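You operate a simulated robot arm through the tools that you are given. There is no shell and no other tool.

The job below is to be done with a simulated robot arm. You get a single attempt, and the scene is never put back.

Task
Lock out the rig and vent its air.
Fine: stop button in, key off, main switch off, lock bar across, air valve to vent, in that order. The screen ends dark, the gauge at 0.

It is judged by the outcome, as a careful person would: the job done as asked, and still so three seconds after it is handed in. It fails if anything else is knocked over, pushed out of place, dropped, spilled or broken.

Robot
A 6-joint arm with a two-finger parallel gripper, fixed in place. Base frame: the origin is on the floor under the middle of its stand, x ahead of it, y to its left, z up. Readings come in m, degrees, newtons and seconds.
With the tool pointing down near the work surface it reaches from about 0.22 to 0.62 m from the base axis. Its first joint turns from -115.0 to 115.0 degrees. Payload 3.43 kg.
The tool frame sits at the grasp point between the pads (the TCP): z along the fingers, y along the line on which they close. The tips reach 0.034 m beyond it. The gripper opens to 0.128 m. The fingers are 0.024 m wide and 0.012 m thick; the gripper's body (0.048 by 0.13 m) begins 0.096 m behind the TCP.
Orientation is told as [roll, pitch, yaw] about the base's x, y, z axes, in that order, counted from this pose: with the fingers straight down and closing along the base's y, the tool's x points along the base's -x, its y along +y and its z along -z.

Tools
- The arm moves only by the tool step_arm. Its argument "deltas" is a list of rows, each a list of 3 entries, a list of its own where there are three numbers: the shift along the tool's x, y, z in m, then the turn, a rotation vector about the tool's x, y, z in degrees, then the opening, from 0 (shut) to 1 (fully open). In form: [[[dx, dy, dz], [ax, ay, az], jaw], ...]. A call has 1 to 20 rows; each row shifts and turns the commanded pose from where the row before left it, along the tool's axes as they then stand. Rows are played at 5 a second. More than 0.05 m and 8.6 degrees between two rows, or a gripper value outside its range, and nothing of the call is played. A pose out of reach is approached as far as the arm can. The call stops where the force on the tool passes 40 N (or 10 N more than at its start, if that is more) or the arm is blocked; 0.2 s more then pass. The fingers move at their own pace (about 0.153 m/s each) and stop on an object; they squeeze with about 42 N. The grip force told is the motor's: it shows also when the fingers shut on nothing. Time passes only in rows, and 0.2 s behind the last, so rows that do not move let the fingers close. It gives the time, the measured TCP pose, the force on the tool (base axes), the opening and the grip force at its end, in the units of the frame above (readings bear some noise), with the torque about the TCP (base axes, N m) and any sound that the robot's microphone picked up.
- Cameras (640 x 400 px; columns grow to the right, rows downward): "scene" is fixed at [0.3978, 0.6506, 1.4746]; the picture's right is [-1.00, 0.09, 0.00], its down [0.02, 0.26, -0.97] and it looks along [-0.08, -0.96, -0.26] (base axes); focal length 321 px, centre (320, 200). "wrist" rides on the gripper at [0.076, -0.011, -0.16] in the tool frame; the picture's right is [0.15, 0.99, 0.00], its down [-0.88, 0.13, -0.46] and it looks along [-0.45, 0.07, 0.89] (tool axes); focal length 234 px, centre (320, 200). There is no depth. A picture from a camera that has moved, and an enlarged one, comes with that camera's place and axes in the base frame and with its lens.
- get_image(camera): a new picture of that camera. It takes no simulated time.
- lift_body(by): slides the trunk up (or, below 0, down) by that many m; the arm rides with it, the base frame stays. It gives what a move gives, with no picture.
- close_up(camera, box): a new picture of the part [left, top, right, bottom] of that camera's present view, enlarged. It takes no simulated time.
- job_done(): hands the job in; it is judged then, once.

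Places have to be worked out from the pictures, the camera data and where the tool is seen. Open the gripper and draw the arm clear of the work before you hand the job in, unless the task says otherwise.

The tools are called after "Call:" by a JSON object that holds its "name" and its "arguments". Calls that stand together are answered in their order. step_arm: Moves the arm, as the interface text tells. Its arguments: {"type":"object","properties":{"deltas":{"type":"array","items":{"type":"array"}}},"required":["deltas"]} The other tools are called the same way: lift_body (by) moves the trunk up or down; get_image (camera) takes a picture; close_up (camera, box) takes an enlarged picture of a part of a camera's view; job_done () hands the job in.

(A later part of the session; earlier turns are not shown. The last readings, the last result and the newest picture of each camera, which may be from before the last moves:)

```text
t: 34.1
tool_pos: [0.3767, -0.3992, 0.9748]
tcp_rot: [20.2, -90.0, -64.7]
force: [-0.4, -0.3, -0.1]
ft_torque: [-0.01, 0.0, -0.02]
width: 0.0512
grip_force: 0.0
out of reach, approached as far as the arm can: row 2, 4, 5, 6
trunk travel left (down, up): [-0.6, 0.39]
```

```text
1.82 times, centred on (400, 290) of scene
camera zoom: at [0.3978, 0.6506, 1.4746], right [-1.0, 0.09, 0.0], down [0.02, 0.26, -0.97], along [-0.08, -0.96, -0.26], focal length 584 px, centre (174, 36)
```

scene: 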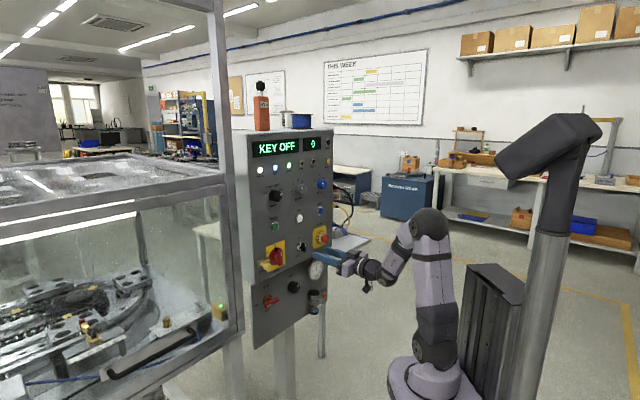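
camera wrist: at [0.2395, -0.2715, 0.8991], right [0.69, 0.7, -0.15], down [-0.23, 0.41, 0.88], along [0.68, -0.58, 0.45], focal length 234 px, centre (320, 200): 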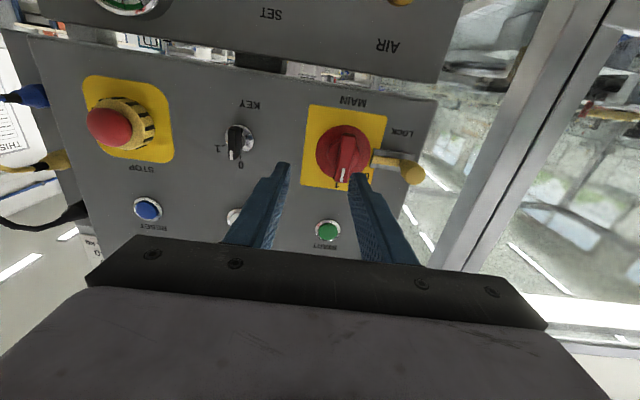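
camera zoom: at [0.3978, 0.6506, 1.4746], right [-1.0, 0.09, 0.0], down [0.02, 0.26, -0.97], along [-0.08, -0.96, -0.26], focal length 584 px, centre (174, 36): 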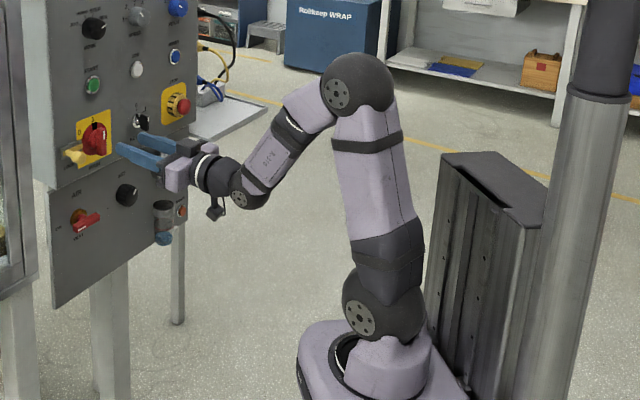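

The arm is strongly folded (elbow sharp). I raise the tool 12 cm relative to the shoulder (clear of the flush START button), and test whether the sideways motion works there, before lowering the trunk by the same amount.

Call:
{"name": "step_arm", "arguments": {"deltas": [[[-0.02, 0, 0], [0, 0, 0], 0.4], [[-0.02, 0, 0], [0, 0, 0], 0.4], [[-0.02, 0, 0], [0, 0, 0], 0.4], [[-0.02, 0, 0], [0, 0, 0], 0.4], [[-0.02, 0, 0], [0, 0, 0], 0.4], [[-0.015, 0, 0], [0, 0, 0], 0.4], [[0, 0.01, 0], [0, 0, 0], 0.4], [[0, 0.01, 0], [0, 0, 0], 0.4], [[0, 0.01, 0], [0, 0, 0], 0.4], [[0, 0, 0], [0, 0, 0], 0.4]]}}

```text
t: 36.3
tool_pos: [0.3932, -0.3796, 1.0898]
tcp_rot: [4.3, -89.9, -48.8]
force: [0.2, 0.0, 1.0]
ft_torque: [-0.01, -0.02, 0.0]
width: 0.0512
grip_force: 0.0
out of reach, approached as far as the arm can: row 9
trunk travel left (down, up): [-0.6, 0.39]
```

The limit seems tied to the wrist roll rather than distance (roll 60° had no trouble). I test this by rolling the tool +45° here, in clear space, then trying the sideways move.

Call:
{"name": "step_arm", "arguments": {"deltas": [[[0, 0, 0], [0, 0, 7.5], 0.4], [[0, 0, 0], [0, 0, 7.5], 0.4], [[0, 0, 0], [0, 0, 7.5], 0.4], [[0, 0, 0], [0, 0, 7.5], 0.4], [[0, 0, 0], [0, 0, 7.5], 0.4], [[0, 0, 0], [0, 0, 7.5], 0.4], [[0.007, 0.007, 0], [0, 0, 0], 0.4], [[0.007, 0.007, 0], [0, 0, 0], 0.4], [[0, 0, 0], [0, 0, 0], 0.4]]}}

```text
t: 38.3
tool_pos: [0.3933, -0.3789, 1.0954]
tcp_rot: [89.9, -45.0, -134.4]
force: [0.3, -0.7, -1.0]
ft_torque: [-0.02, 0.01, 0.0]
width: 0.0512
grip_force: 0.0
out of reach, approached as far as the arm can: row 7, 8
trunk travel left (down, up): [-0.6, 0.39]
```

Rolling doesn't free it, so it's another joint limit. I look at the present posture from the scene camera.

Call:
{"name": "close_up", "arguments": {"camera": "scene", "box": [240, 150, 560, 400]}}

Call:
{"name": "get_image", "arguments": {"camera": "wrist"}}

```text
1.60 times, centred on (400, 275) of scene
camera zoom: at [0.3978, 0.6506, 1.4746], right [-1.0, 0.09, 0.0], down [0.02, 0.26, -0.97], along [-0.08, -0.96, -0.26], focal length 514 px, centre (192, 80)
```

zoom: 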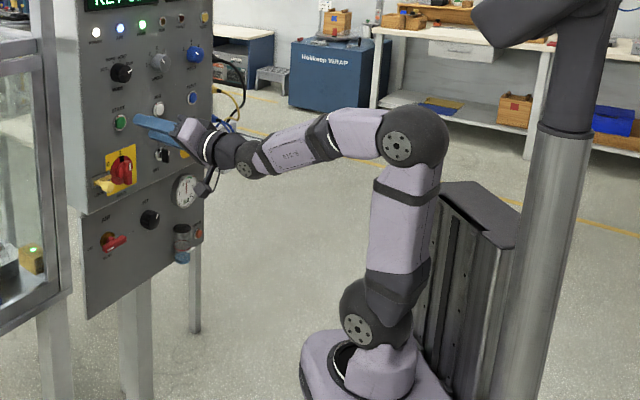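

```text
taken
camera wrist: at [0.3113, -0.2352, 1.0331], right [0.56, 0.57, 0.6], down [-0.7, -0.06, 0.71], along [0.44, -0.82, 0.36], focal length 234 px, centre (320, 200)
```

wrist: 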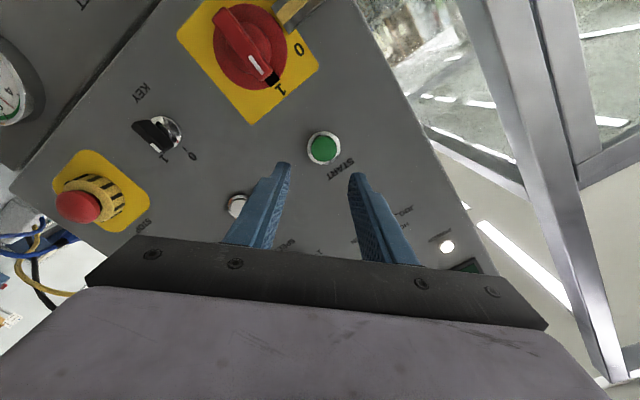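

Call:
{"name": "close_up", "arguments": {"camera": "scene", "box": [300, 190, 480, 302]}}

Call:
{"name": "close_up", "arguments": {"camera": "scene", "box": [400, 280, 560, 380]}}

```text
3.56 times, centred on (390, 246) of scene
camera zoom: at [0.3978, 0.6506, 1.4746], right [-1.0, 0.09, 0.0], down [0.02, 0.26, -0.97], along [-0.08, -0.96, -0.26], focal length 1142 px, centre (71, 36)
```

zoom: 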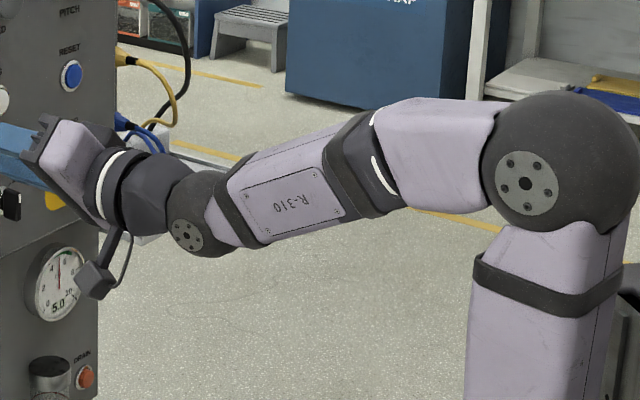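

```text
4.00 times, centred on (480, 330) of scene
camera zoom: at [0.3978, 0.6506, 1.4746], right [-1.0, 0.09, 0.0], down [0.02, 0.26, -0.97], along [-0.08, -0.96, -0.26], focal length 1284 px, centre (-320, -320)
```

zoom: 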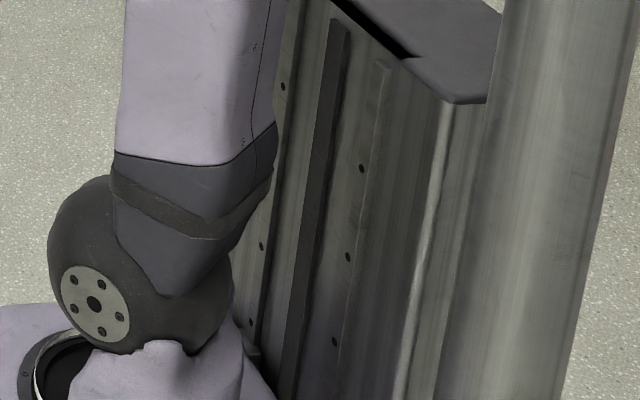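

From the pictures I infer a roll-pitch-roll wrist that is on the "flipped" branch (forearm descending, tool bent up), whose forearm-roll limit blocks L>0. Putting the shoulder well below the tool (forearm rising to the wrist) returns it to the natural branch. First I move back right to L≈-0.15 and retreat 2 cm, away from the singular plane.

Call:
{"name": "step_arm", "arguments": {"deltas": [[[0, 0, -0.01], [0, 0, 0], 0.2], [[0, 0, -0.01], [0, 0, 0], 0.0], [[-0.0141, -0.0141, 0], [0, 0, 0], 0.0], [[-0.0141, -0.0141, 0], [0, 0, 0], 0.0], [[-0.0141, -0.0141, 0], [0, 0, 0], 0.0], [[-0.0141, -0.0141, 0], [0, 0, 0], 0.0], [[-0.0141, -0.0141, 0], [0, 0, 0], 0.0], [[-0.0141, -0.0141, 0], [0, 0, 0], 0.0], [[-0.0141, -0.0141, 0], [0, 0, 0], 0.0], [[-0.0141, -0.0141, 0], [0, 0, 0], 0.0], [[0, 0, 0], [0, 0, 0], 0.0]]}}

```text
t: 40.7
tool_pos: [0.2666, -0.4765, 1.094]
tcp_rot: [90.0, -45.0, -134.9]
force: [-0.6, -0.3, 0.6]
ft_torque: [-0.02, 0.01, 0.02]
width: 0.0001
grip_force: 32.5
trunk travel left (down, up): [-0.6, 0.39]
```

Clear. Now lower the trunk 12 cm (tool returns to z≈0.975, in front of the gap between key and STOP, 4 cm clear of both).

Call:
{"name": "lift_body", "arguments": {"by": -0.12}}

Call:
{"name": "step_arm", "arguments": {"deltas": [[[-0.0106, 0.0106, 0], [0, 0, 0], 0], [[-0.0106, 0.0106, 0], [0, 0, 0], 0], [[-0.0106, 0.0106, 0], [0, 0, 0], 0], [[-0.0106, 0.0106, 0], [0, 0, 0], 0], [[-0.0106, 0.0106, 0], [0, 0, 0], 0], [[-0.0106, 0.0106, 0], [0, 0, 0], 0], [[-0.0106, 0.0106, 0], [0, 0, 0], 0], [[-0.0106, 0.0106, 0], [0, 0, 0], 0], [[0, 0, 0], [0, 0, 0], 0]]}}

```text
t: 42.2
tool_pos: [0.2681, -0.4778, 0.9738]
tcp_rot: [90.0, -45.0, -135.0]
force: [-0.1, 0.1, -0.6]
ft_torque: [-0.02, -0.01, 0.02]
width: 0.0
grip_force: 32.8
trunk travel left (down, up): [-0.48, 0.51]
```

```text
t: 44.2
tool_pos: [0.2675, -0.4767, 1.0943]
tcp_rot: [90.0, -45.0, -135.0]
force: [-0.9, 0.3, 0.2]
ft_torque: [-0.04, 0.01, 0.03]
width: 0.0001
grip_force: 33.2
trunk travel left (down, up): [-0.48, 0.51]
```

No limits met. One more round: lower the trunk 12 cm and raise the tool 12 cm.

Call:
{"name": "lift_body", "arguments": {"by": -0.12}}

Call:
{"name": "step_arm", "arguments": {"deltas": [[[-0.0106, 0.0106, 0], [0, 0, 0], 0], [[-0.0106, 0.0106, 0], [0, 0, 0], 0], [[-0.0106, 0.0106, 0], [0, 0, 0], 0], [[-0.0106, 0.0106, 0], [0, 0, 0], 0], [[-0.0106, 0.0106, 0], [0, 0, 0], 0], [[-0.0106, 0.0106, 0], [0, 0, 0], 0], [[-0.0106, 0.0106, 0], [0, 0, 0], 0], [[-0.0106, 0.0106, 0], [0, 0, 0], 0], [[0, 0, 0], [0, 0, 0], 0]]}}

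Call:
{"name": "get_image", "arguments": {"camera": "scene"}}

```text
t: 45.7
tool_pos: [0.2662, -0.4771, 0.9748]
tcp_rot: [90.1, -45.1, -135.0]
force: [0.1, -0.5, -0.1]
ft_torque: [-0.02, -0.03, -0.01]
width: 0.0002
grip_force: 33.0
trunk travel left (down, up): [-0.36, 0.63]
```

```text
t: 47.7
tool_pos: [0.2667, -0.4787, 1.0942]
tcp_rot: [90.1, -44.9, -134.9]
force: [0.1, -0.5, -0.8]
ft_torque: [-0.01, -0.02, -0.01]
width: 0.0
grip_force: 33.1
trunk travel left (down, up): [-0.36, 0.63]
```

```text
taken
```

scene: 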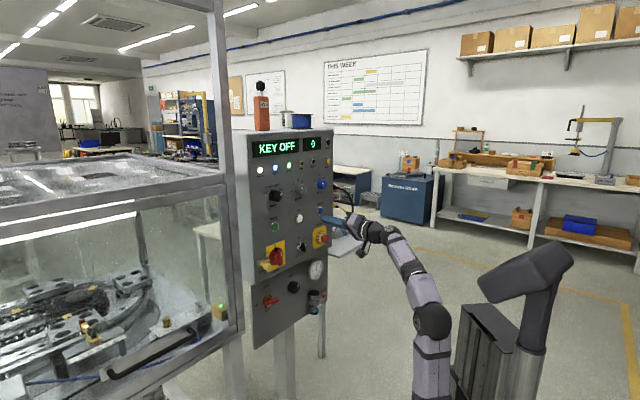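

The forearm now rises to the wrist. I slide left 16.6 cm at this height to L≈0.016 and see whether any limit is reported.

Call:
{"name": "step_arm", "arguments": {"deltas": [[[0.0147, 0.0147, 0], [0, 0, 0], 0], [[0.0147, 0.0147, 0], [0, 0, 0], 0], [[0.0147, 0.0147, 0], [0, 0, 0], 0], [[0.0147, 0.0147, 0], [0, 0, 0], 0], [[0.0147, 0.0147, 0], [0, 0, 0], 0], [[0.0147, 0.0147, 0], [0, 0, 0], 0], [[0.0147, 0.0147, 0], [0, 0, 0], 0], [[0.0147, 0.0147, 0], [0, 0, 0], 0], [[0, 0, 0], [0, 0, 0], 0]]}}

```text
t: 49.7
tool_pos: [0.3859, -0.361, 1.0947]
tcp_rot: [90.2, -45.0, -134.9]
force: [-1.1, 0.5, -0.6]
ft_torque: [0.02, 0.0, 0.02]
width: 0.0
grip_force: 32.8
trunk travel left (down, up): [-0.36, 0.63]
```

No limits now. In this clear spot I test the roll range needed for MAIN: roll from +45° to 0° and on to -90°.

Call:
{"name": "step_arm", "arguments": {"deltas": [[[0, 0, 0], [0, 0, -7.5], 0], [[0, 0, 0], [0, 0, -7.5], 0], [[0, 0, 0], [0, 0, -7.5], 0], [[0, 0, 0], [0, 0, -7.5], 0], [[0, 0, 0], [0, 0, -7.5], 0], [[0, 0, 0], [0, 0, -7.5], 0], [[0, 0, 0], [0, 0, -7.5], 0], [[0, 0, 0], [0, 0, -7.5], 0], [[0, 0, 0], [0, 0, -7.5], 0], [[0, 0, 0], [0, 0, -7.5], 0], [[0, 0, 0], [0, 0, -7.5], 0], [[0, 0, 0], [0, 0, -7.5], 0], [[0, 0, 0], [0, 0, -7.5], 0], [[0, 0, 0], [0, 0, -7.5], 0], [[0, 0, 0], [0, 0, -7.5], 0], [[0, 0, 0], [0, 0, -7.5], 0], [[0, 0, 0], [0, 0, -7.5], 0], [[0, 0, 0], [0, 0, -7.5], 0], [[0, 0, 0], [0, 0, 0], 0]]}}

```text
t: 53.7
tool_pos: [0.3848, -0.3587, 1.0932]
tcp_rot: [-90.0, 0.0, 45.1]
force: [-1.0, 0.1, -1.0]
ft_torque: [-0.01, 0.02, 0.03]
width: 0.0002
grip_force: 33.3
trunk travel left (down, up): [-0.36, 0.63]
```

Roll range is fine. Roll back to 0°, open the jaws to ~5 cm, then bring the trunk down 12.2 cm so the tool faces the MAIN handle.

Call:
{"name": "step_arm", "arguments": {"deltas": [[[0, 0, 0], [0, 0, 7.5], 0], [[0, 0, 0], [0, 0, 7.5], 0], [[0, 0, 0], [0, 0, 7.5], 0], [[0, 0, 0], [0, 0, 7.5], 0], [[0, 0, 0], [0, 0, 7.5], 0], [[0, 0, 0], [0, 0, 7.5], 0], [[0, 0, 0], [0, 0, 7.5], 0], [[0, 0, 0], [0, 0, 7.5], 0], [[0, 0, 0], [0, 0, 7.5], 0], [[0, 0, 0], [0, 0, 7.5], 0.1], [[0, 0, 0], [0, 0, 7.5], 0.3], [[0, 0, 0], [0, 0, 7.5], 0.4], [[0, 0, 0], [0, 0, 0], 0.4]]}}

Call:
{"name": "lift_body", "arguments": {"by": -0.122}}

Call:
{"name": "close_up", "arguments": {"camera": "wrist", "box": [240, 100, 400, 200]}}

Call:
{"name": "get_image", "arguments": {"camera": "wrist"}}

```text
t: 56.5
tool_pos: [0.3842, -0.3592, 1.0946]
tcp_rot: [103.8, -89.9, -148.6]
force: [-0.3, -0.3, 0.4]
ft_torque: [0.0, -0.01, -0.03]
width: 0.051
grip_force: 0.1
trunk travel left (down, up): [-0.36, 0.63]
```

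```text
t: 58.0
tool_pos: [0.3843, -0.3586, 0.9716]
tcp_rot: [149.0, -89.9, 166.0]
force: [0.2, -0.7, 0.3]
ft_torque: [0.0, 0.02, 0.05]
width: 0.0513
grip_force: 0.1
trunk travel left (down, up): [-0.238, 0.752]
```

```text
4.00 times, centred on (320, 150) of wrist
camera zoom: at [0.2641, -0.2561, 0.8958], right [0.7, 0.7, -0.15], down [-0.23, 0.41, 0.88], along [0.68, -0.58, 0.45], focal length 937 px, centre (320, 400)
```

zoom: 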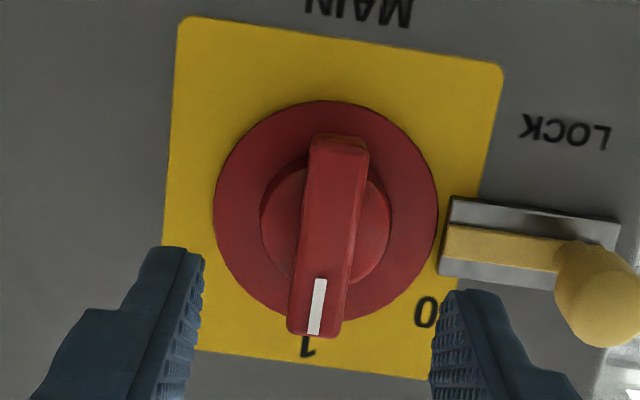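

```text
taken
camera wrist: at [0.2641, -0.2561, 0.8958], right [0.7, 0.7, -0.15], down [-0.23, 0.41, 0.88], along [0.68, -0.58, 0.45], focal length 234 px, centre (320, 200)
```

wrist: 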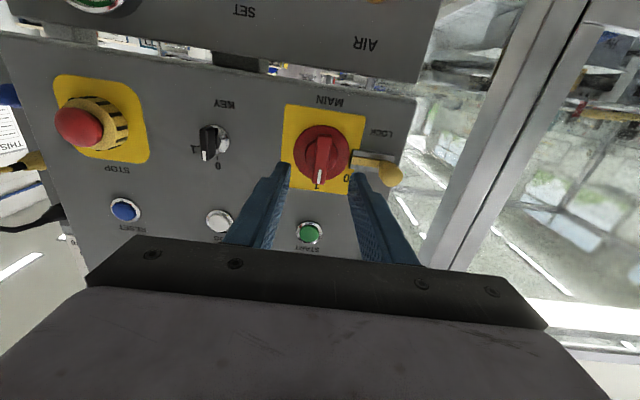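

Well placed: the handle is within ~2 mm of the jaw midline. I narrow the jaws to ~24 mm (bar is ~14 mm wide), correct by 2 mm, and advance until the tips are just short of the handle front.

Call:
{"name": "step_arm", "arguments": {"deltas": [[[0.0005, 0.002, 0.005], [0, 0, 0], 0.19], [[0, 0, 0.01], [0, 0, 0], 0.19], [[0, 0, 0.01], [0, 0, 0], 0.19], [[0, 0, 0.01], [0, 0, 0], 0.19], [[0, 0, 0.01], [0, 0, 0], 0.19], [[0, 0, 0], [0, 0, 0], 0.19]]}}

Call:
{"name": "close_up", "arguments": {"camera": "wrist", "box": [260, 120, 388, 200]}}

Call:
{"name": "close_up", "arguments": {"camera": "scene", "box": [250, 230, 330, 280]}}

```text
t: 59.4
tool_pos: [0.4181, -0.3905, 0.9726]
tcp_rot: [148.4, -90.0, 166.7]
force: [-0.2, 0.4, 0.1]
ft_torque: [0.0, 0.0, 0.0]
width: 0.0244
grip_force: 0.0
trunk travel left (down, up): [-0.238, 0.752]
```

```text
5.00 times, centred on (324, 160) of wrist
camera zoom: at [0.2977, -0.2869, 0.8957], right [0.7, 0.7, -0.15], down [-0.23, 0.41, 0.88], along [0.68, -0.58, 0.45], focal length 1171 px, centre (300, 400)
```

zoom: 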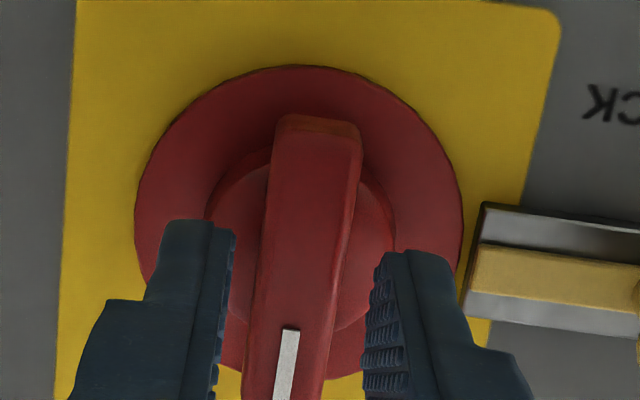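

```text
8.00 times, centred on (290, 255) of scene
camera zoom: at [0.3978, 0.6506, 1.4746], right [-1.0, 0.09, 0.0], down [0.02, 0.26, -0.97], along [-0.08, -0.96, -0.26], focal length 2568 px, centre (560, -240)
```

zoom: 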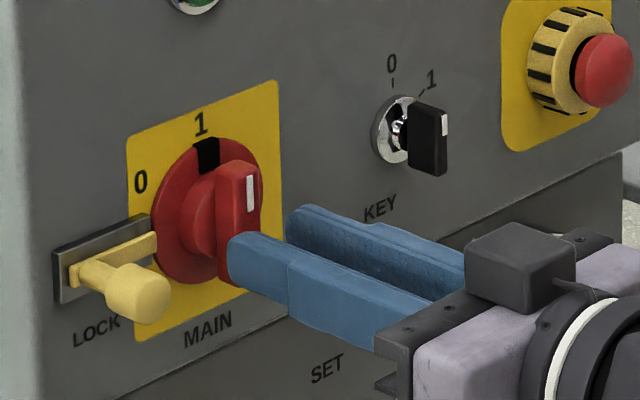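

The bar is centered between the jaws. I advance 1 cm, so the tips straddle the bar, then in 2 mm rows while watching for contact with the hub.

Call:
{"name": "step_arm", "arguments": {"deltas": [[[0, 0, 0.004], [0, 0, 0], 0.19], [[0, 0, 0.004], [0, 0, 0], 0.19], [[0, 0, 0.003], [0, 0, 0], 0.19], [[0, 0, 0.002], [0, 0, 0], 0.19], [[0, 0, 0.002], [0, 0, 0], 0.19]]}}

```text
t: 60.6
tool_pos: [0.4284, -0.4005, 0.9709]
tcp_rot: [160.2, -89.9, 154.8]
force: [0.0, -0.1, -0.1]
ft_torque: [0.04, -0.01, -0.03]
width: 0.0243
grip_force: 0.1
trunk travel left (down, up): [-0.238, 0.752]
```

Tips at f≈0.620, no contact yet. A few more millimetres.

Call:
{"name": "step_arm", "arguments": {"deltas": [[[0, 0, 0.002], [0, 0, 0], 0.19], [[0, 0, 0.002], [0, 0, 0], 0.19]]}}

Call:
{"name": "close_up", "arguments": {"camera": "wrist", "box": [260, 120, 388, 200]}}

Call:
{"name": "close_up", "arguments": {"camera": "scene", "box": [250, 230, 330, 280]}}

```text
t: 61.2
tool_pos: [0.4306, -0.4038, 0.9726]
tcp_rot: [122.7, -90.1, -167.5]
force: [-0.2, 0.9, -1.1]
ft_torque: [0.03, -0.04, -0.03]
width: 0.0242
grip_force: 0.0
trunk travel left (down, up): [-0.238, 0.752]
```

```text
5.00 times, centred on (324, 160) of wrist
camera zoom: at [0.3106, -0.2999, 0.8949], right [0.7, 0.7, -0.15], down [-0.23, 0.41, 0.88], along [0.68, -0.58, 0.45], focal length 1171 px, centre (300, 400)
```

zoom: 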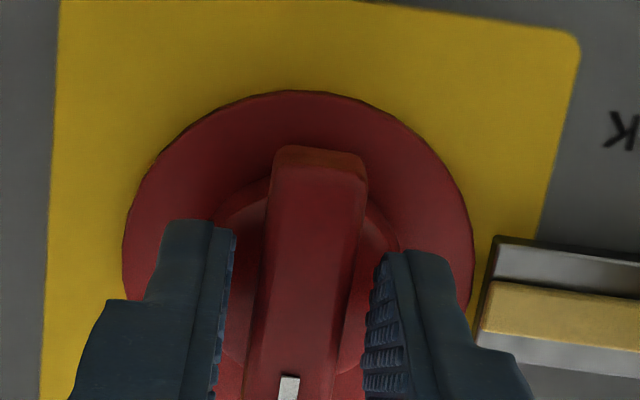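

```text
8.00 times, centred on (290, 255) of scene
camera zoom: at [0.3978, 0.6506, 1.4746], right [-1.0, 0.09, 0.0], down [0.02, 0.26, -0.97], along [-0.08, -0.96, -0.26], focal length 2568 px, centre (560, -240)
```

zoom: 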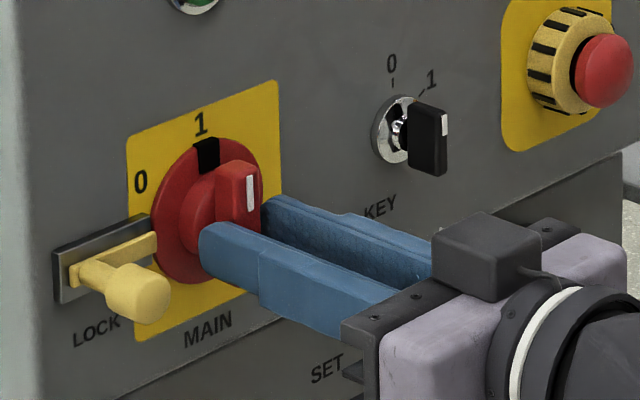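

The tips now overlap the bar by ~12 mm without touching the hub. I close the jaws.

Call:
{"name": "step_arm", "arguments": {"deltas": [[[0, 0, 0], [0, 0, 0], 0.1], [[0, 0, 0], [0, 0, 0], 0.0], [[0, 0, 0], [0, 0, 0], 0.0], [[0, 0, 0], [0, 0, 0], 0.0]]}}

Call:
{"name": "close_up", "arguments": {"camera": "wrist", "box": [260, 120, 388, 200]}}

```text
t: 62.2
tool_pos: [0.4319, -0.4033, 0.9718]
tcp_rot: [138.1, -90.0, 177.0]
force: [3.0, 0.4, 0.6]
ft_torque: [0.04, 0.04, 0.01]
width: 0.0158
grip_force: 45.2
trunk travel left (down, up): [-0.238, 0.752]
```

```text
5.00 times, centred on (324, 160) of wrist
camera zoom: at [0.3108, -0.2997, 0.8949], right [0.7, 0.7, -0.15], down [-0.23, 0.41, 0.88], along [0.68, -0.58, 0.45], focal length 1171 px, centre (300, 400)
```

zoom: 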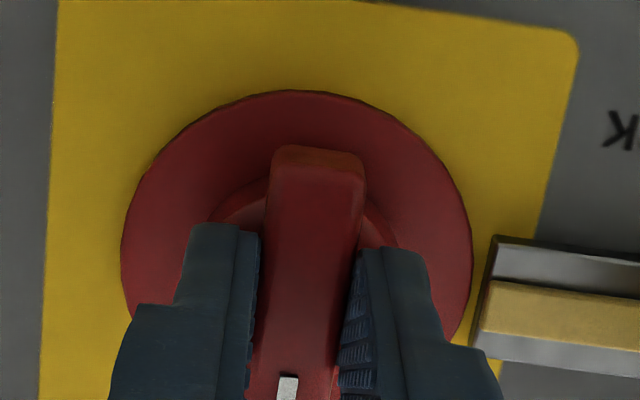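

Firm grip at 15.8 mm. The switch axis is ~2 mm below the TCP, so I turn counterclockwise in 5° rows with a tiny compensating shift; first 30°.

Call:
{"name": "step_arm", "arguments": {"deltas": [[[0, 0.00017, 0], [0, 0, -5], 0], [[0, 0.00017, 0], [0, 0, -5], 0], [[0, 0.00017, 0], [0, 0, -5], 0], [[0, 0.00017, 0], [0, 0, -5], 0], [[0, 0.00017, 0], [0, 0, -5], 0], [[0, 0.00017, 0], [0, 0, -5], 0]]}}

Call:
{"name": "close_up", "arguments": {"camera": "scene", "box": [250, 230, 330, 280]}}

```text
t: 63.6
tool_pos: [0.4306, -0.404, 0.9719]
tcp_rot: [-90.3, -59.9, 45.2]
force: [-10.2, -9.0, 1.3]
ft_torque: [0.09, -0.01, -0.53]
width: 0.0158
grip_force: 45.4
trunk travel left (down, up): [-0.238, 0.752]
```

```text
8.00 times, centred on (290, 255) of scene
camera zoom: at [0.3978, 0.6506, 1.4746], right [-1.0, 0.09, 0.0], down [0.02, 0.26, -0.97], along [-0.08, -0.96, -0.26], focal length 2568 px, centre (560, -240)
```

zoom: 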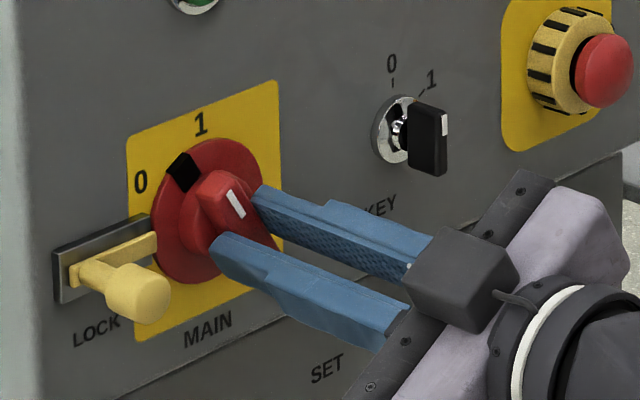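

Handle and disc are turning together; a 13 N side force says my offset compensation was unneeded. I undo that 1 mm and continue with pure rotation for 30° more.

Call:
{"name": "step_arm", "arguments": {"deltas": [[[0.0005, -0.0009, 0], [0, 0, -5], 0], [[0, 0, 0], [0, 0, -5], 0], [[0, 0, 0], [0, 0, -5], 0], [[0, 0, 0], [0, 0, -5], 0], [[0, 0, 0], [0, 0, -5], 0], [[0, 0, 0], [0, 0, -5], 0]]}}

```text
t: 65.0
tool_pos: [0.429, -0.4047, 0.9729]
tcp_rot: [-90.3, -30.1, 45.2]
force: [-15.4, -16.0, 6.4]
ft_torque: [-0.24, -0.29, 0.08]
width: 0.0159
grip_force: 44.7
trunk travel left (down, up): [-0.238, 0.752]
```

Side force has grown to ~22 N toward -L, so the axis is slightly to the right of the TCP. I relieve it by shifting 2 mm right before continuing.

Call:
{"name": "step_arm", "arguments": {"deltas": [[[0.0009, -0.0005, 0], [0, 0, 0], 0], [[0.0009, -0.0005, 0], [0, 0, 0], 0]]}}

Call:
{"name": "close_up", "arguments": {"camera": "scene", "box": [250, 230, 330, 280]}}

Call:
{"name": "close_up", "arguments": {"camera": "wrist", "box": [240, 100, 400, 200]}}

```text
t: 65.6
tool_pos: [0.4286, -0.4053, 0.9733]
tcp_rot: [-90.3, -30.2, 45.2]
force: [-4.2, -14.3, 10.7]
ft_torque: [0.1, 0.03, -0.83]
width: 0.0159
grip_force: 44.7
trunk travel left (down, up): [-0.238, 0.752]
```

```text
8.00 times, centred on (290, 255) of scene
camera zoom: at [0.3978, 0.6506, 1.4746], right [-1.0, 0.09, 0.0], down [0.02, 0.26, -0.97], along [-0.08, -0.96, -0.26], focal length 2568 px, centre (560, -240)
```

zoom: 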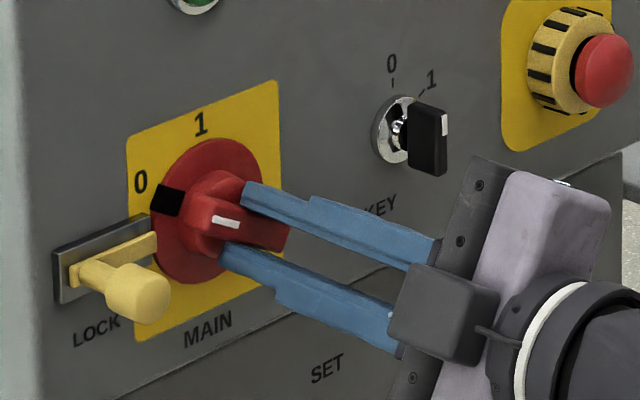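

```text
4.00 times, centred on (320, 150) of wrist
camera zoom: at [0.2663, -0.3444, 0.9433], right [0.26, 0.26, -0.93], down [0.26, 0.91, 0.33], along [0.93, -0.33, 0.17], focal length 937 px, centre (320, 400)
```

zoom: 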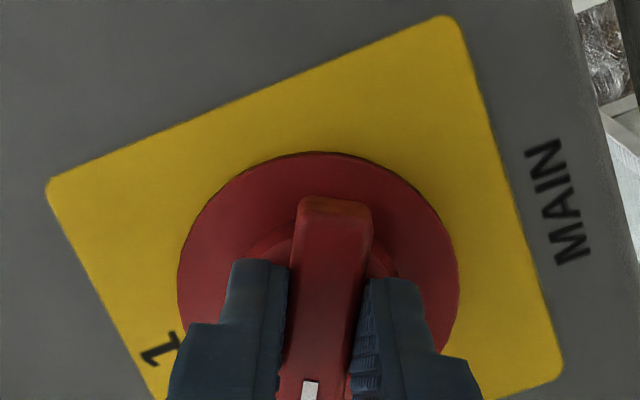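

Remaining force is mostly along the closing line (tool -y). I relieve 1.5 mm that way and turn the next 15°.

Call:
{"name": "step_arm", "arguments": {"deltas": [[[0, -0.0008, 0], [0, 0, 0], 0], [[0, -0.0008, 0], [0, 0, -5], 0], [[0, 0, 0], [0, 0, -5], 0], [[0, 0, 0], [0, 0, -5], 0], [[0, 0, 0], [0, 0, 0], 0]]}}

```text
t: 66.8
tool_pos: [0.4292, -0.4064, 0.9743]
tcp_rot: [-90.2, -15.0, 45.1]
force: [-4.6, -9.5, 10.1]
ft_torque: [-0.18, -0.26, 0.47]
width: 0.0157
grip_force: 45.5
trunk travel left (down, up): [-0.238, 0.752]
```

Forces are moderate. Relieve another 1 mm and turn the final 15°.

Call:
{"name": "step_arm", "arguments": {"deltas": [[[0, -0.001, 0], [0, 0, -5], 0], [[0, -0.0005, 0], [0, 0, -5], 0], [[0, 0, 0], [0, 0, -5], 0], [[0, 0, 0], [0, 0, 0], 0]]}}

Call:
{"name": "close_up", "arguments": {"camera": "scene", "box": [250, 230, 330, 280]}}

Call:
{"name": "close_up", "arguments": {"camera": "scene", "box": [230, 120, 390, 220]}}

Call:
{"name": "close_up", "arguments": {"camera": "wrist", "box": [240, 100, 400, 200]}}

```text
t: 67.8
tool_pos: [0.4289, -0.4057, 0.9734]
tcp_rot: [-90.1, 0.0, 45.1]
force: [-1.3, -6.0, 8.3]
ft_torque: [-0.09, -0.13, 0.1]
width: 0.0157
grip_force: 45.1
trunk travel left (down, up): [-0.238, 0.752]
```

```text
8.00 times, centred on (290, 255) of scene
camera zoom: at [0.3978, 0.6506, 1.4746], right [-1.0, 0.09, 0.0], down [0.02, 0.26, -0.97], along [-0.08, -0.96, -0.26], focal length 2568 px, centre (560, -240)
```

zoom: 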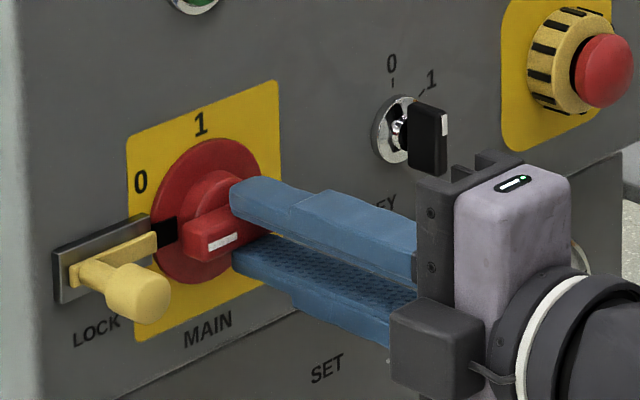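

```text
4.00 times, centred on (310, 170) of scene
camera zoom: at [0.3978, 0.6506, 1.4746], right [-1.0, 0.09, 0.0], down [0.02, 0.26, -0.97], along [-0.08, -0.96, -0.26], focal length 1284 px, centre (360, 320)
```

zoom: 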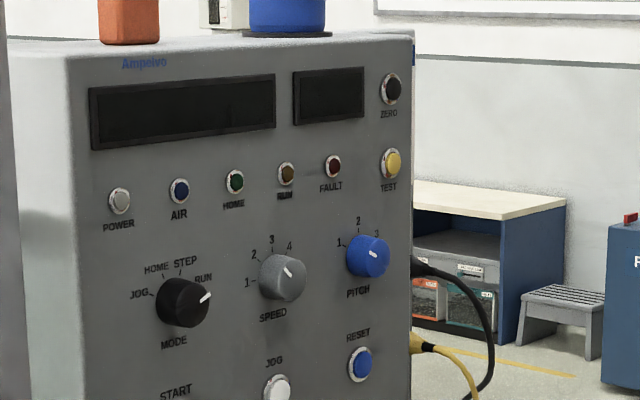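

```text
4.00 times, centred on (320, 150) of wrist
camera zoom: at [0.2625, -0.348, 0.9855], right [-0.1, -0.1, -0.99], down [0.3, 0.95, -0.13], along [0.95, -0.31, -0.07], focal length 937 px, centre (320, 400)
```

zoom: 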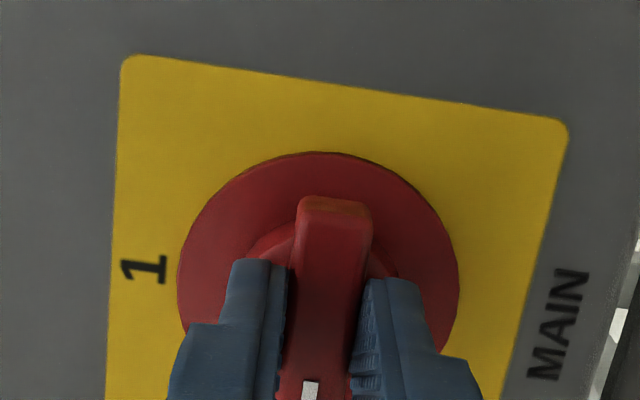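

Screen is dark and the slot in the disc lines up with the lock bar: MAIN is off. I open the jaws slightly and back straight out.

Call:
{"name": "step_arm", "arguments": {"deltas": [[[0, 0, 0], [0, 0, 0], 0.2], [[0, 0, 0], [0, 0, 0], 0.25], [[0, 0, -0.005], [0, 0, 0], 0.25], [[0, 0, -0.015], [0, 0, 0], 0.25], [[0, 0, -0.02], [0, 0, 0], 0.25], [[0, 0, -0.02], [0, 0, 0], 0.25], [[0, 0, 0], [0, 0, 0], 0.25]]}}

Call:
{"name": "close_up", "arguments": {"camera": "scene", "box": [250, 230, 330, 280]}}

Call:
{"name": "get_image", "arguments": {"camera": "wrist"}}

```text
t: 69.4
tool_pos: [0.3857, -0.3636, 0.9743]
tcp_rot: [-89.9, 0.0, 45.1]
force: [0.0, -0.3, 0.8]
ft_torque: [-0.01, 0.03, -0.02]
width: 0.0317
grip_force: 0.1
trunk travel left (down, up): [-0.238, 0.752]
```

```text
8.00 times, centred on (290, 255) of scene
camera zoom: at [0.3978, 0.6506, 1.4746], right [-1.0, 0.09, 0.0], down [0.02, 0.26, -0.97], along [-0.08, -0.96, -0.26], focal length 2568 px, centre (560, -240)
```

zoom: 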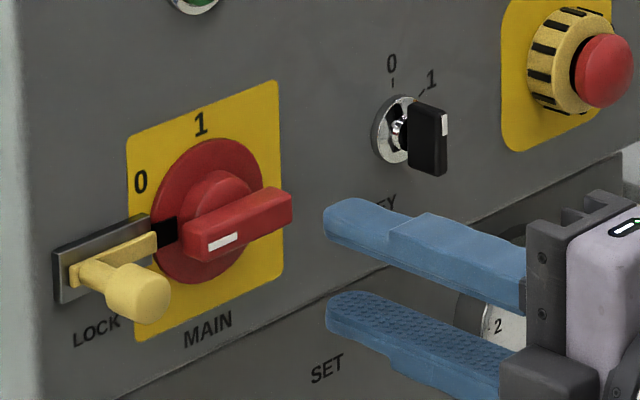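

```text
taken
camera wrist: at [0.2204, -0.3055, 0.9843], right [-0.1, -0.1, -0.99], down [0.3, 0.95, -0.13], along [0.95, -0.31, -0.07], focal length 234 px, centre (320, 200)
```

wrist: 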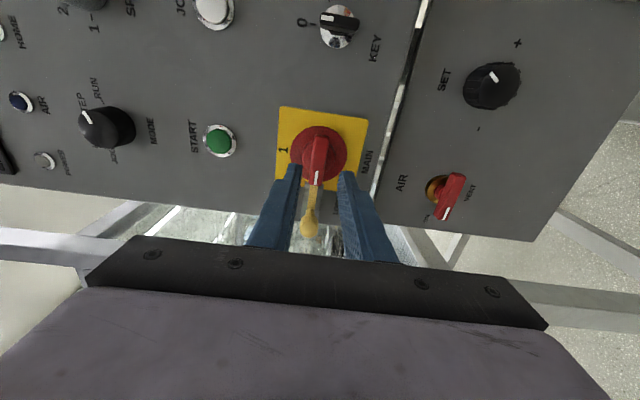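

MAIN stays at 0 with the handle pointing left and the slot aligned with the lock bar. The lock knob is at about f 0.603, L 0.094, z 0.973. With the jaws closing vertically (current roll) I slide left in front of it and open to ~42 mm.

Call:
{"name": "step_arm", "arguments": {"deltas": [[[-0.0157, 0, 0], [0, 0, 0], 0.3], [[-0.0157, 0, 0], [0, 0, 0], 0.33], [[-0.0157, 0, 0], [0, 0, 0], 0.33], [[-0.0157, 0, 0], [0, 0, 0], 0.33], [[-0.0157, 0.001, 0], [0, 0, 0], 0.33], [[0, 0, 0], [0, 0, 0], 0.33]]}}

Call:
{"name": "get_image", "arguments": {"camera": "wrist"}}

Call:
{"name": "close_up", "arguments": {"camera": "wrist", "box": [240, 100, 400, 200]}}

Call:
{"name": "close_up", "arguments": {"camera": "scene", "box": [240, 225, 336, 285]}}

```text
t: 70.8
tool_pos: [0.4443, -0.3073, 0.9751]
tcp_rot: [-90.0, 0.0, 45.1]
force: [-0.3, -0.5, -0.2]
ft_torque: [-0.04, 0.0, 0.01]
width: 0.0421
grip_force: 0.0
trunk travel left (down, up): [-0.238, 0.752]
```

```text
taken
camera wrist: at [0.2771, -0.2494, 0.9845], right [-0.1, -0.1, -0.99], down [0.3, 0.95, -0.13], along [0.95, -0.31, -0.07], focal length 234 px, centre (320, 200)
```

wrist: 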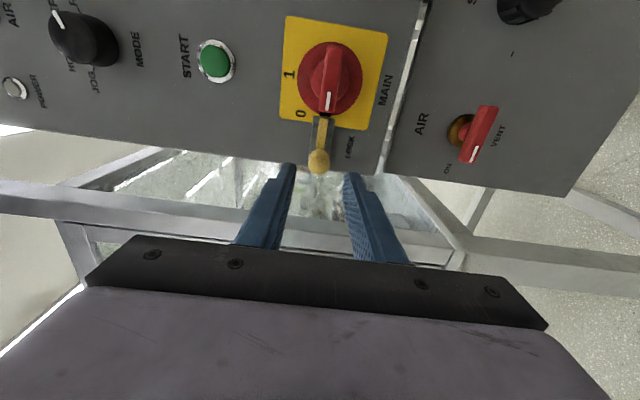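

```text
4.00 times, centred on (320, 150) of wrist
camera zoom: at [0.2771, -0.2494, 0.9845], right [-0.1, -0.1, -0.99], down [0.3, 0.95, -0.13], along [0.95, -0.31, -0.07], focal length 937 px, centre (320, 400)
```

zoom: 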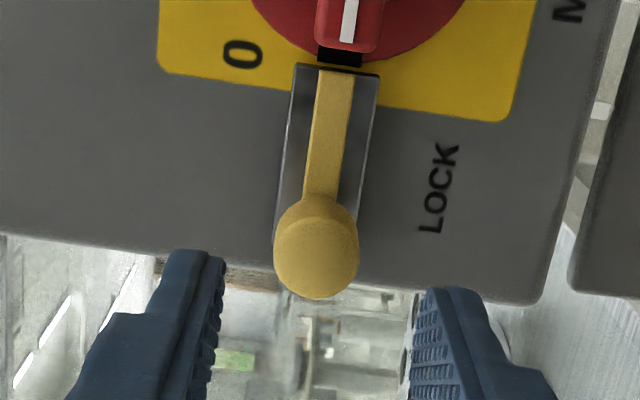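

```text
6.67 times, centred on (288, 255) of scene
camera zoom: at [0.3978, 0.6506, 1.4746], right [-1.0, 0.09, 0.0], down [0.02, 0.26, -0.97], along [-0.08, -0.96, -0.26], focal length 2140 px, centre (533, -167)
```

zoom: 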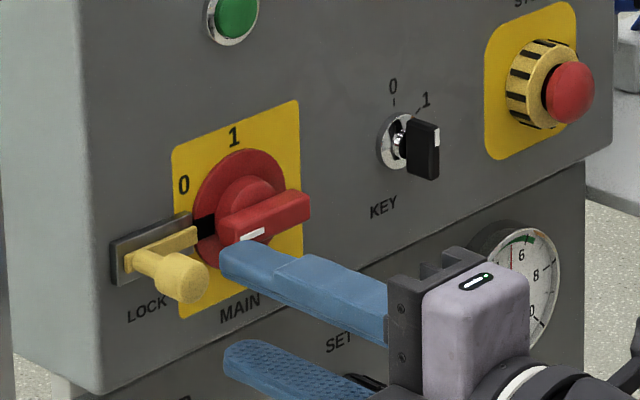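

The knob is centered between the jaws. I advance 5 cm so the tips straddle the knob head, staying short of the channel plate.

Call:
{"name": "step_arm", "arguments": {"deltas": [[[0, 0, 0.01], [0, 0, 0], 0.33], [[0, 0, 0.01], [0, 0, 0], 0.33], [[0, 0, 0.01], [0, 0, 0], 0.33], [[0, 0, 0.01], [0, 0, 0], 0.33], [[0, 0, 0.008], [0, 0, 0], 0.33], [[0, 0, 0], [0, 0, 0], 0.33]]}}

Call:
{"name": "close_up", "arguments": {"camera": "wrist", "box": [240, 100, 400, 200]}}

Call:
{"name": "close_up", "arguments": {"camera": "scene", "box": [240, 225, 336, 285]}}

```text
t: 72.2
tool_pos: [0.4764, -0.3418, 0.9727]
tcp_rot: [-90.1, 0.0, 45.1]
force: [0.4, 0.9, -0.1]
ft_torque: [0.03, 0.0, 0.01]
width: 0.0424
grip_force: 0.1
trunk travel left (down, up): [-0.238, 0.752]
```

```text
4.00 times, centred on (320, 150) of wrist
camera zoom: at [0.3102, -0.2838, 0.9838], right [-0.1, -0.1, -0.99], down [0.3, 0.95, -0.13], along [0.95, -0.31, -0.07], focal length 937 px, centre (320, 400)
```

zoom: 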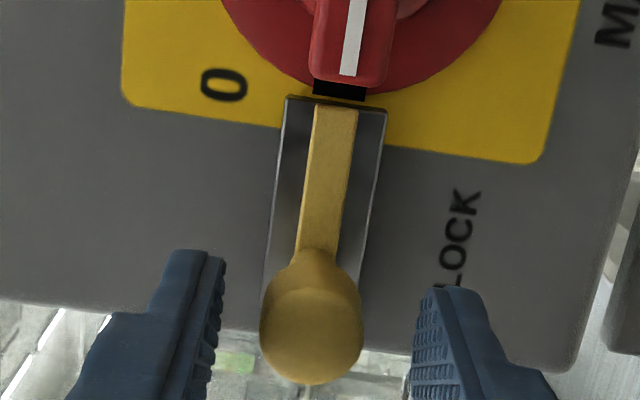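

```text
6.67 times, centred on (288, 255) of scene
camera zoom: at [0.3978, 0.6506, 1.4746], right [-1.0, 0.09, 0.0], down [0.02, 0.26, -0.97], along [-0.08, -0.96, -0.26], focal length 2140 px, centre (533, -167)
```

zoom: 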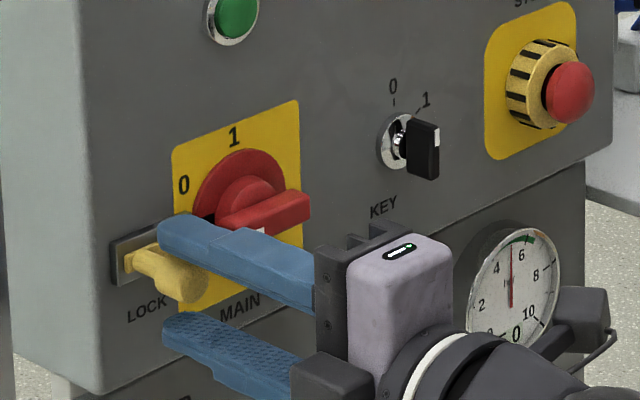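

The tips straddle the knob; it sits ~3 mm further left and ~1.5 mm higher than the TCP. I correct, advance 3 mm and close.

Call:
{"name": "step_arm", "arguments": {"deltas": [[[-0.003, -0.0015, 0], [0, 0, 0], 0.33], [[0, 0, 0.003], [0, 0, 0], 0.33], [[0, 0, 0], [0, 0, 0], 0.2], [[0, 0, 0], [0, 0, 0], 0.0], [[0, 0, 0], [0, 0, 0], 0.0], [[0, 0, 0], [0, 0, 0], 0.0]]}}

Call:
{"name": "close_up", "arguments": {"camera": "wrist", "box": [240, 100, 400, 200]}}

Call:
{"name": "close_up", "arguments": {"camera": "scene", "box": [240, 225, 336, 285]}}

```text
t: 73.6
tool_pos: [0.4797, -0.3424, 0.976]
tcp_rot: [-90.0, 0.0, 45.1]
force: [-1.3, 0.7, -1.9]
ft_torque: [0.04, 0.03, -0.05]
width: 0.0205
grip_force: 45.0
trunk travel left (down, up): [-0.238, 0.752]
```

```text
4.00 times, centred on (320, 150) of wrist
camera zoom: at [0.3143, -0.2841, 0.9856], right [-0.1, -0.1, -0.99], down [0.3, 0.95, -0.13], along [0.95, -0.31, -0.07], focal length 937 px, centre (320, 400)
```

zoom: 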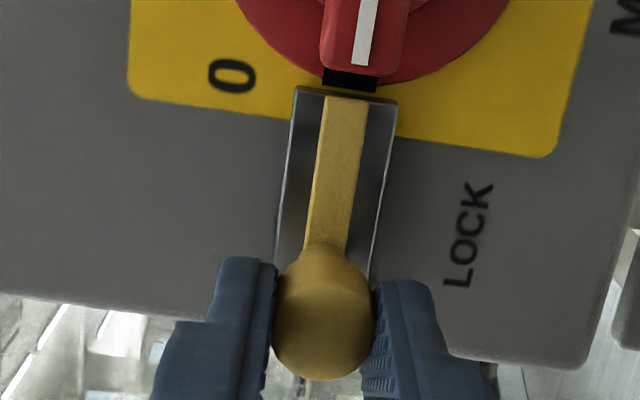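

```text
6.67 times, centred on (288, 255) of scene
camera zoom: at [0.3978, 0.6506, 1.4746], right [-1.0, 0.09, 0.0], down [0.02, 0.26, -0.97], along [-0.08, -0.96, -0.26], focal length 2140 px, centre (533, -167)
```

zoom: 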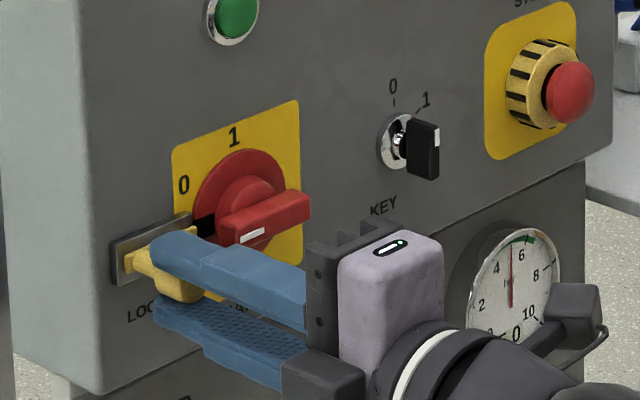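

Gripped at 20.5 mm. I slide the bar to the right (+x) in 3 mm rows and monitor the force.

Call:
{"name": "step_arm", "arguments": {"deltas": [[[0.003, 0, 0], [0, 0, 0], 0], [[0.003, 0, 0], [0, 0, 0], 0], [[0.003, 0, 0], [0, 0, 0], 0], [[0.003, 0, 0], [0, 0, 0], 0], [[0.003, 0, 0], [0, 0, 0], 0]]}}

Call:
{"name": "close_up", "arguments": {"camera": "wrist", "box": [240, 100, 400, 200]}}

```text
t: 74.8
tool_pos: [0.4696, -0.3524, 0.9745]
tcp_rot: [-90.0, 0.1, 45.1]
force: [4.3, -2.4, 1.5]
ft_torque: [-0.03, 0.02, 0.01]
width: 0.0204
grip_force: 45.2
trunk travel left (down, up): [-0.238, 0.752]
```

```text
4.00 times, centred on (320, 150) of wrist
camera zoom: at [0.3038, -0.2945, 0.9856], right [-0.1, -0.1, -0.99], down [0.3, 0.95, -0.13], along [0.95, -0.31, -0.07], focal length 937 px, centre (320, 400)
```

zoom: 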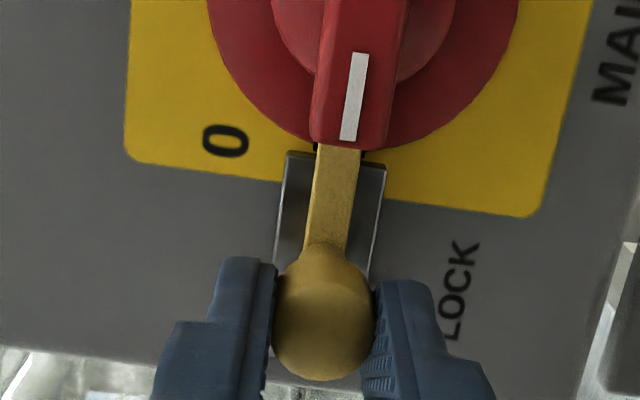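

The bar slides freely and is entering the slot. I continue in 2 mm rows.

Call:
{"name": "step_arm", "arguments": {"deltas": [[[0.002, 0, 0], [0, 0, 0], 0], [[0.002, 0, 0], [0, 0, 0], 0], [[0.002, 0, 0], [0, 0, 0], 0], [[0.002, 0, 0], [0, 0, 0], 0], [[0.002, 0, 0], [0, 0, 0], 0]]}}

Call:
{"name": "close_up", "arguments": {"camera": "wrist", "box": [240, 100, 400, 200]}}

Call:
{"name": "close_up", "arguments": {"camera": "scene", "box": [240, 225, 336, 285]}}

```text
t: 76.0
tool_pos: [0.4682, -0.3546, 0.9752]
tcp_rot: [-90.2, 0.2, 45.5]
force: [25.3, 16.9, 4.6]
ft_torque: [-0.01, 0.01, 0.66]
width: 0.0201
grip_force: 45.0
trunk travel left (down, up): [-0.238, 0.752]
```

```text
4.00 times, centred on (320, 150) of wrist
camera zoom: at [0.3011, -0.2978, 0.9855], right [-0.1, -0.11, -0.99], down [0.29, 0.95, -0.13], along [0.95, -0.3, -0.07], focal length 937 px, centre (320, 400)
```

zoom: 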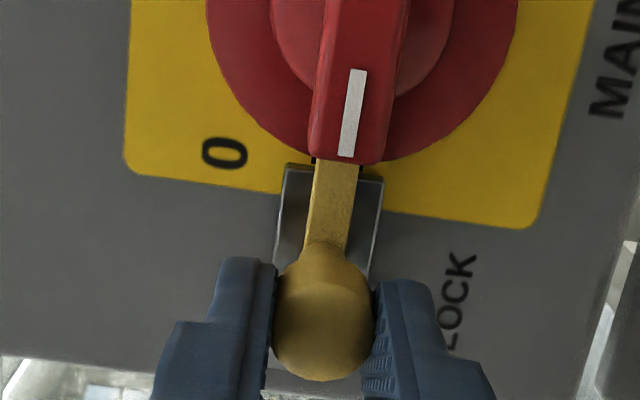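

```text
6.67 times, centred on (288, 255) of scene
camera zoom: at [0.3978, 0.6506, 1.4746], right [-1.0, 0.09, 0.0], down [0.02, 0.26, -0.97], along [-0.08, -0.96, -0.26], focal length 2140 px, centre (533, -167)
```

zoom: 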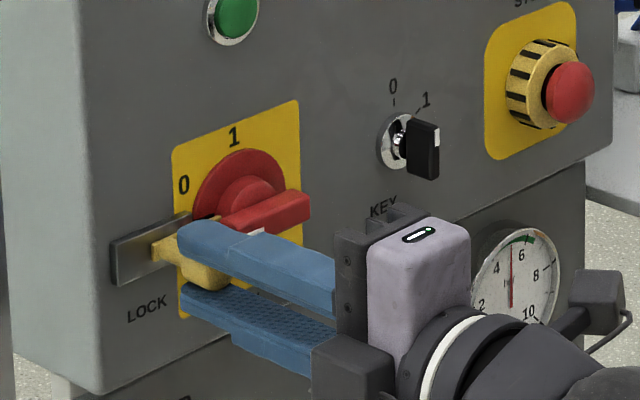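

The bar has gone ~17 mm and now meets a firm stop (30 N), its end inside the disc slot. I press 1–2 mm more to confirm it's the end of travel.

Call:
{"name": "step_arm", "arguments": {"deltas": [[[0.001, 0, 0], [0, 0, 0], 0], [[0.001, 0, 0], [0, 0, 0], 0]]}}

Call:
{"name": "close_up", "arguments": {"camera": "wrist", "box": [280, 110, 376, 170]}}

```text
t: 76.6
tool_pos: [0.4677, -0.3548, 0.9744]
tcp_rot: [-90.0, 0.2, 45.5]
force: [25.7, 23.3, 1.1]
ft_torque: [-0.04, 0.08, 0.57]
width: 0.0204
grip_force: 44.9
trunk travel left (down, up): [-0.238, 0.752]
```

```text
6.67 times, centred on (328, 140) of wrist
camera zoom: at [0.3007, -0.2984, 0.9858], right [-0.1, -0.11, -0.99], down [0.29, 0.95, -0.13], along [0.95, -0.3, -0.07], focal length 1561 px, centre (267, 600)
```

zoom: 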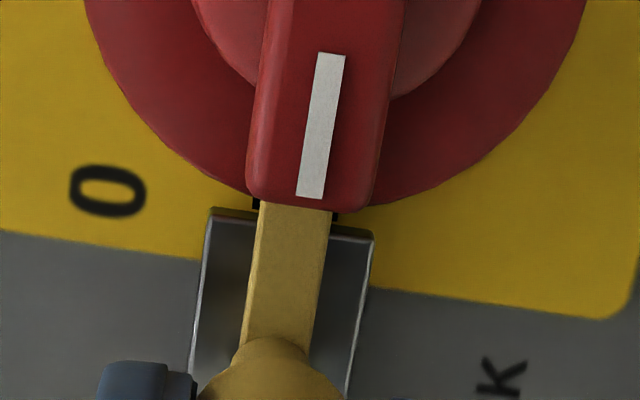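

Firm end stop confirmed. I relieve most of the push, open the jaws, and back straight out.

Call:
{"name": "step_arm", "arguments": {"deltas": [[[-0.0025, 0, 0], [0, 0, 0], 0], [[0, 0, 0], [0, 0, 0], 0.25], [[0, 0, 0], [0, 0, 0], 0.35], [[0, 0, -0.01], [0, 0, 0], 0.35], [[0, 0, -0.02], [0, 0, 0], 0.35], [[0, 0, -0.02], [0, 0, 0], 0.35], [[0, 0, -0.01], [0, 0, 0], 0.35], [[0, 0, 0], [0, 0, 0], 0.35]]}}

Call:
{"name": "close_up", "arguments": {"camera": "scene", "box": [240, 225, 336, 285]}}

Call:
{"name": "get_image", "arguments": {"camera": "wrist"}}

```text
t: 78.4
tool_pos: [0.4221, -0.3174, 0.9754]
tcp_rot: [-90.0, 0.1, 45.1]
force: [-0.6, -0.1, 0.7]
ft_torque: [0.03, 0.01, 0.01]
width: 0.0448
grip_force: 0.0
trunk travel left (down, up): [-0.238, 0.752]
```

```text
6.67 times, centred on (288, 255) of scene
camera zoom: at [0.3978, 0.6506, 1.4746], right [-1.0, 0.09, 0.0], down [0.02, 0.26, -0.97], along [-0.08, -0.96, -0.26], focal length 2140 px, centre (533, -167)
```

zoom: 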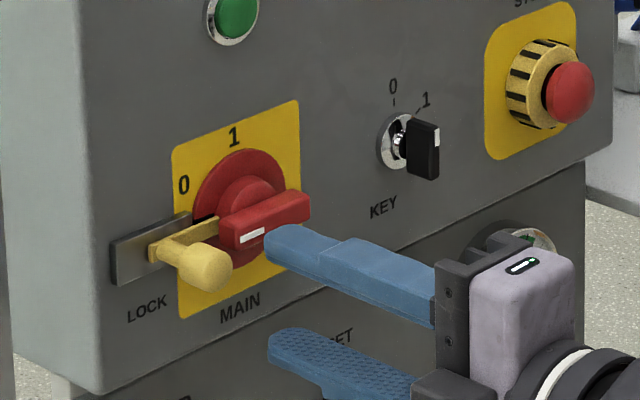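

```text
taken
camera wrist: at [0.2556, -0.259, 0.9866], right [-0.1, -0.1, -0.99], down [0.3, 0.95, -0.13], along [0.95, -0.31, -0.07], focal length 234 px, centre (320, 200)
```

wrist: 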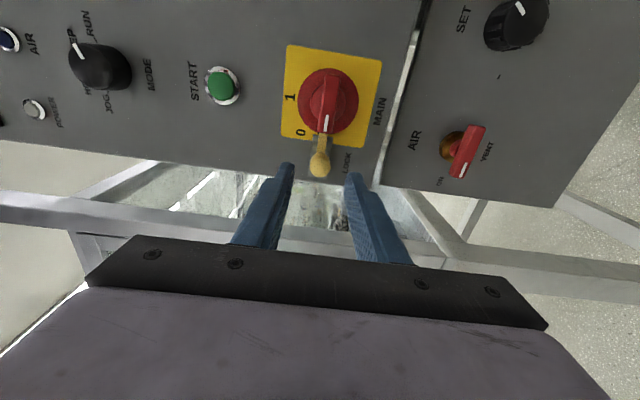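

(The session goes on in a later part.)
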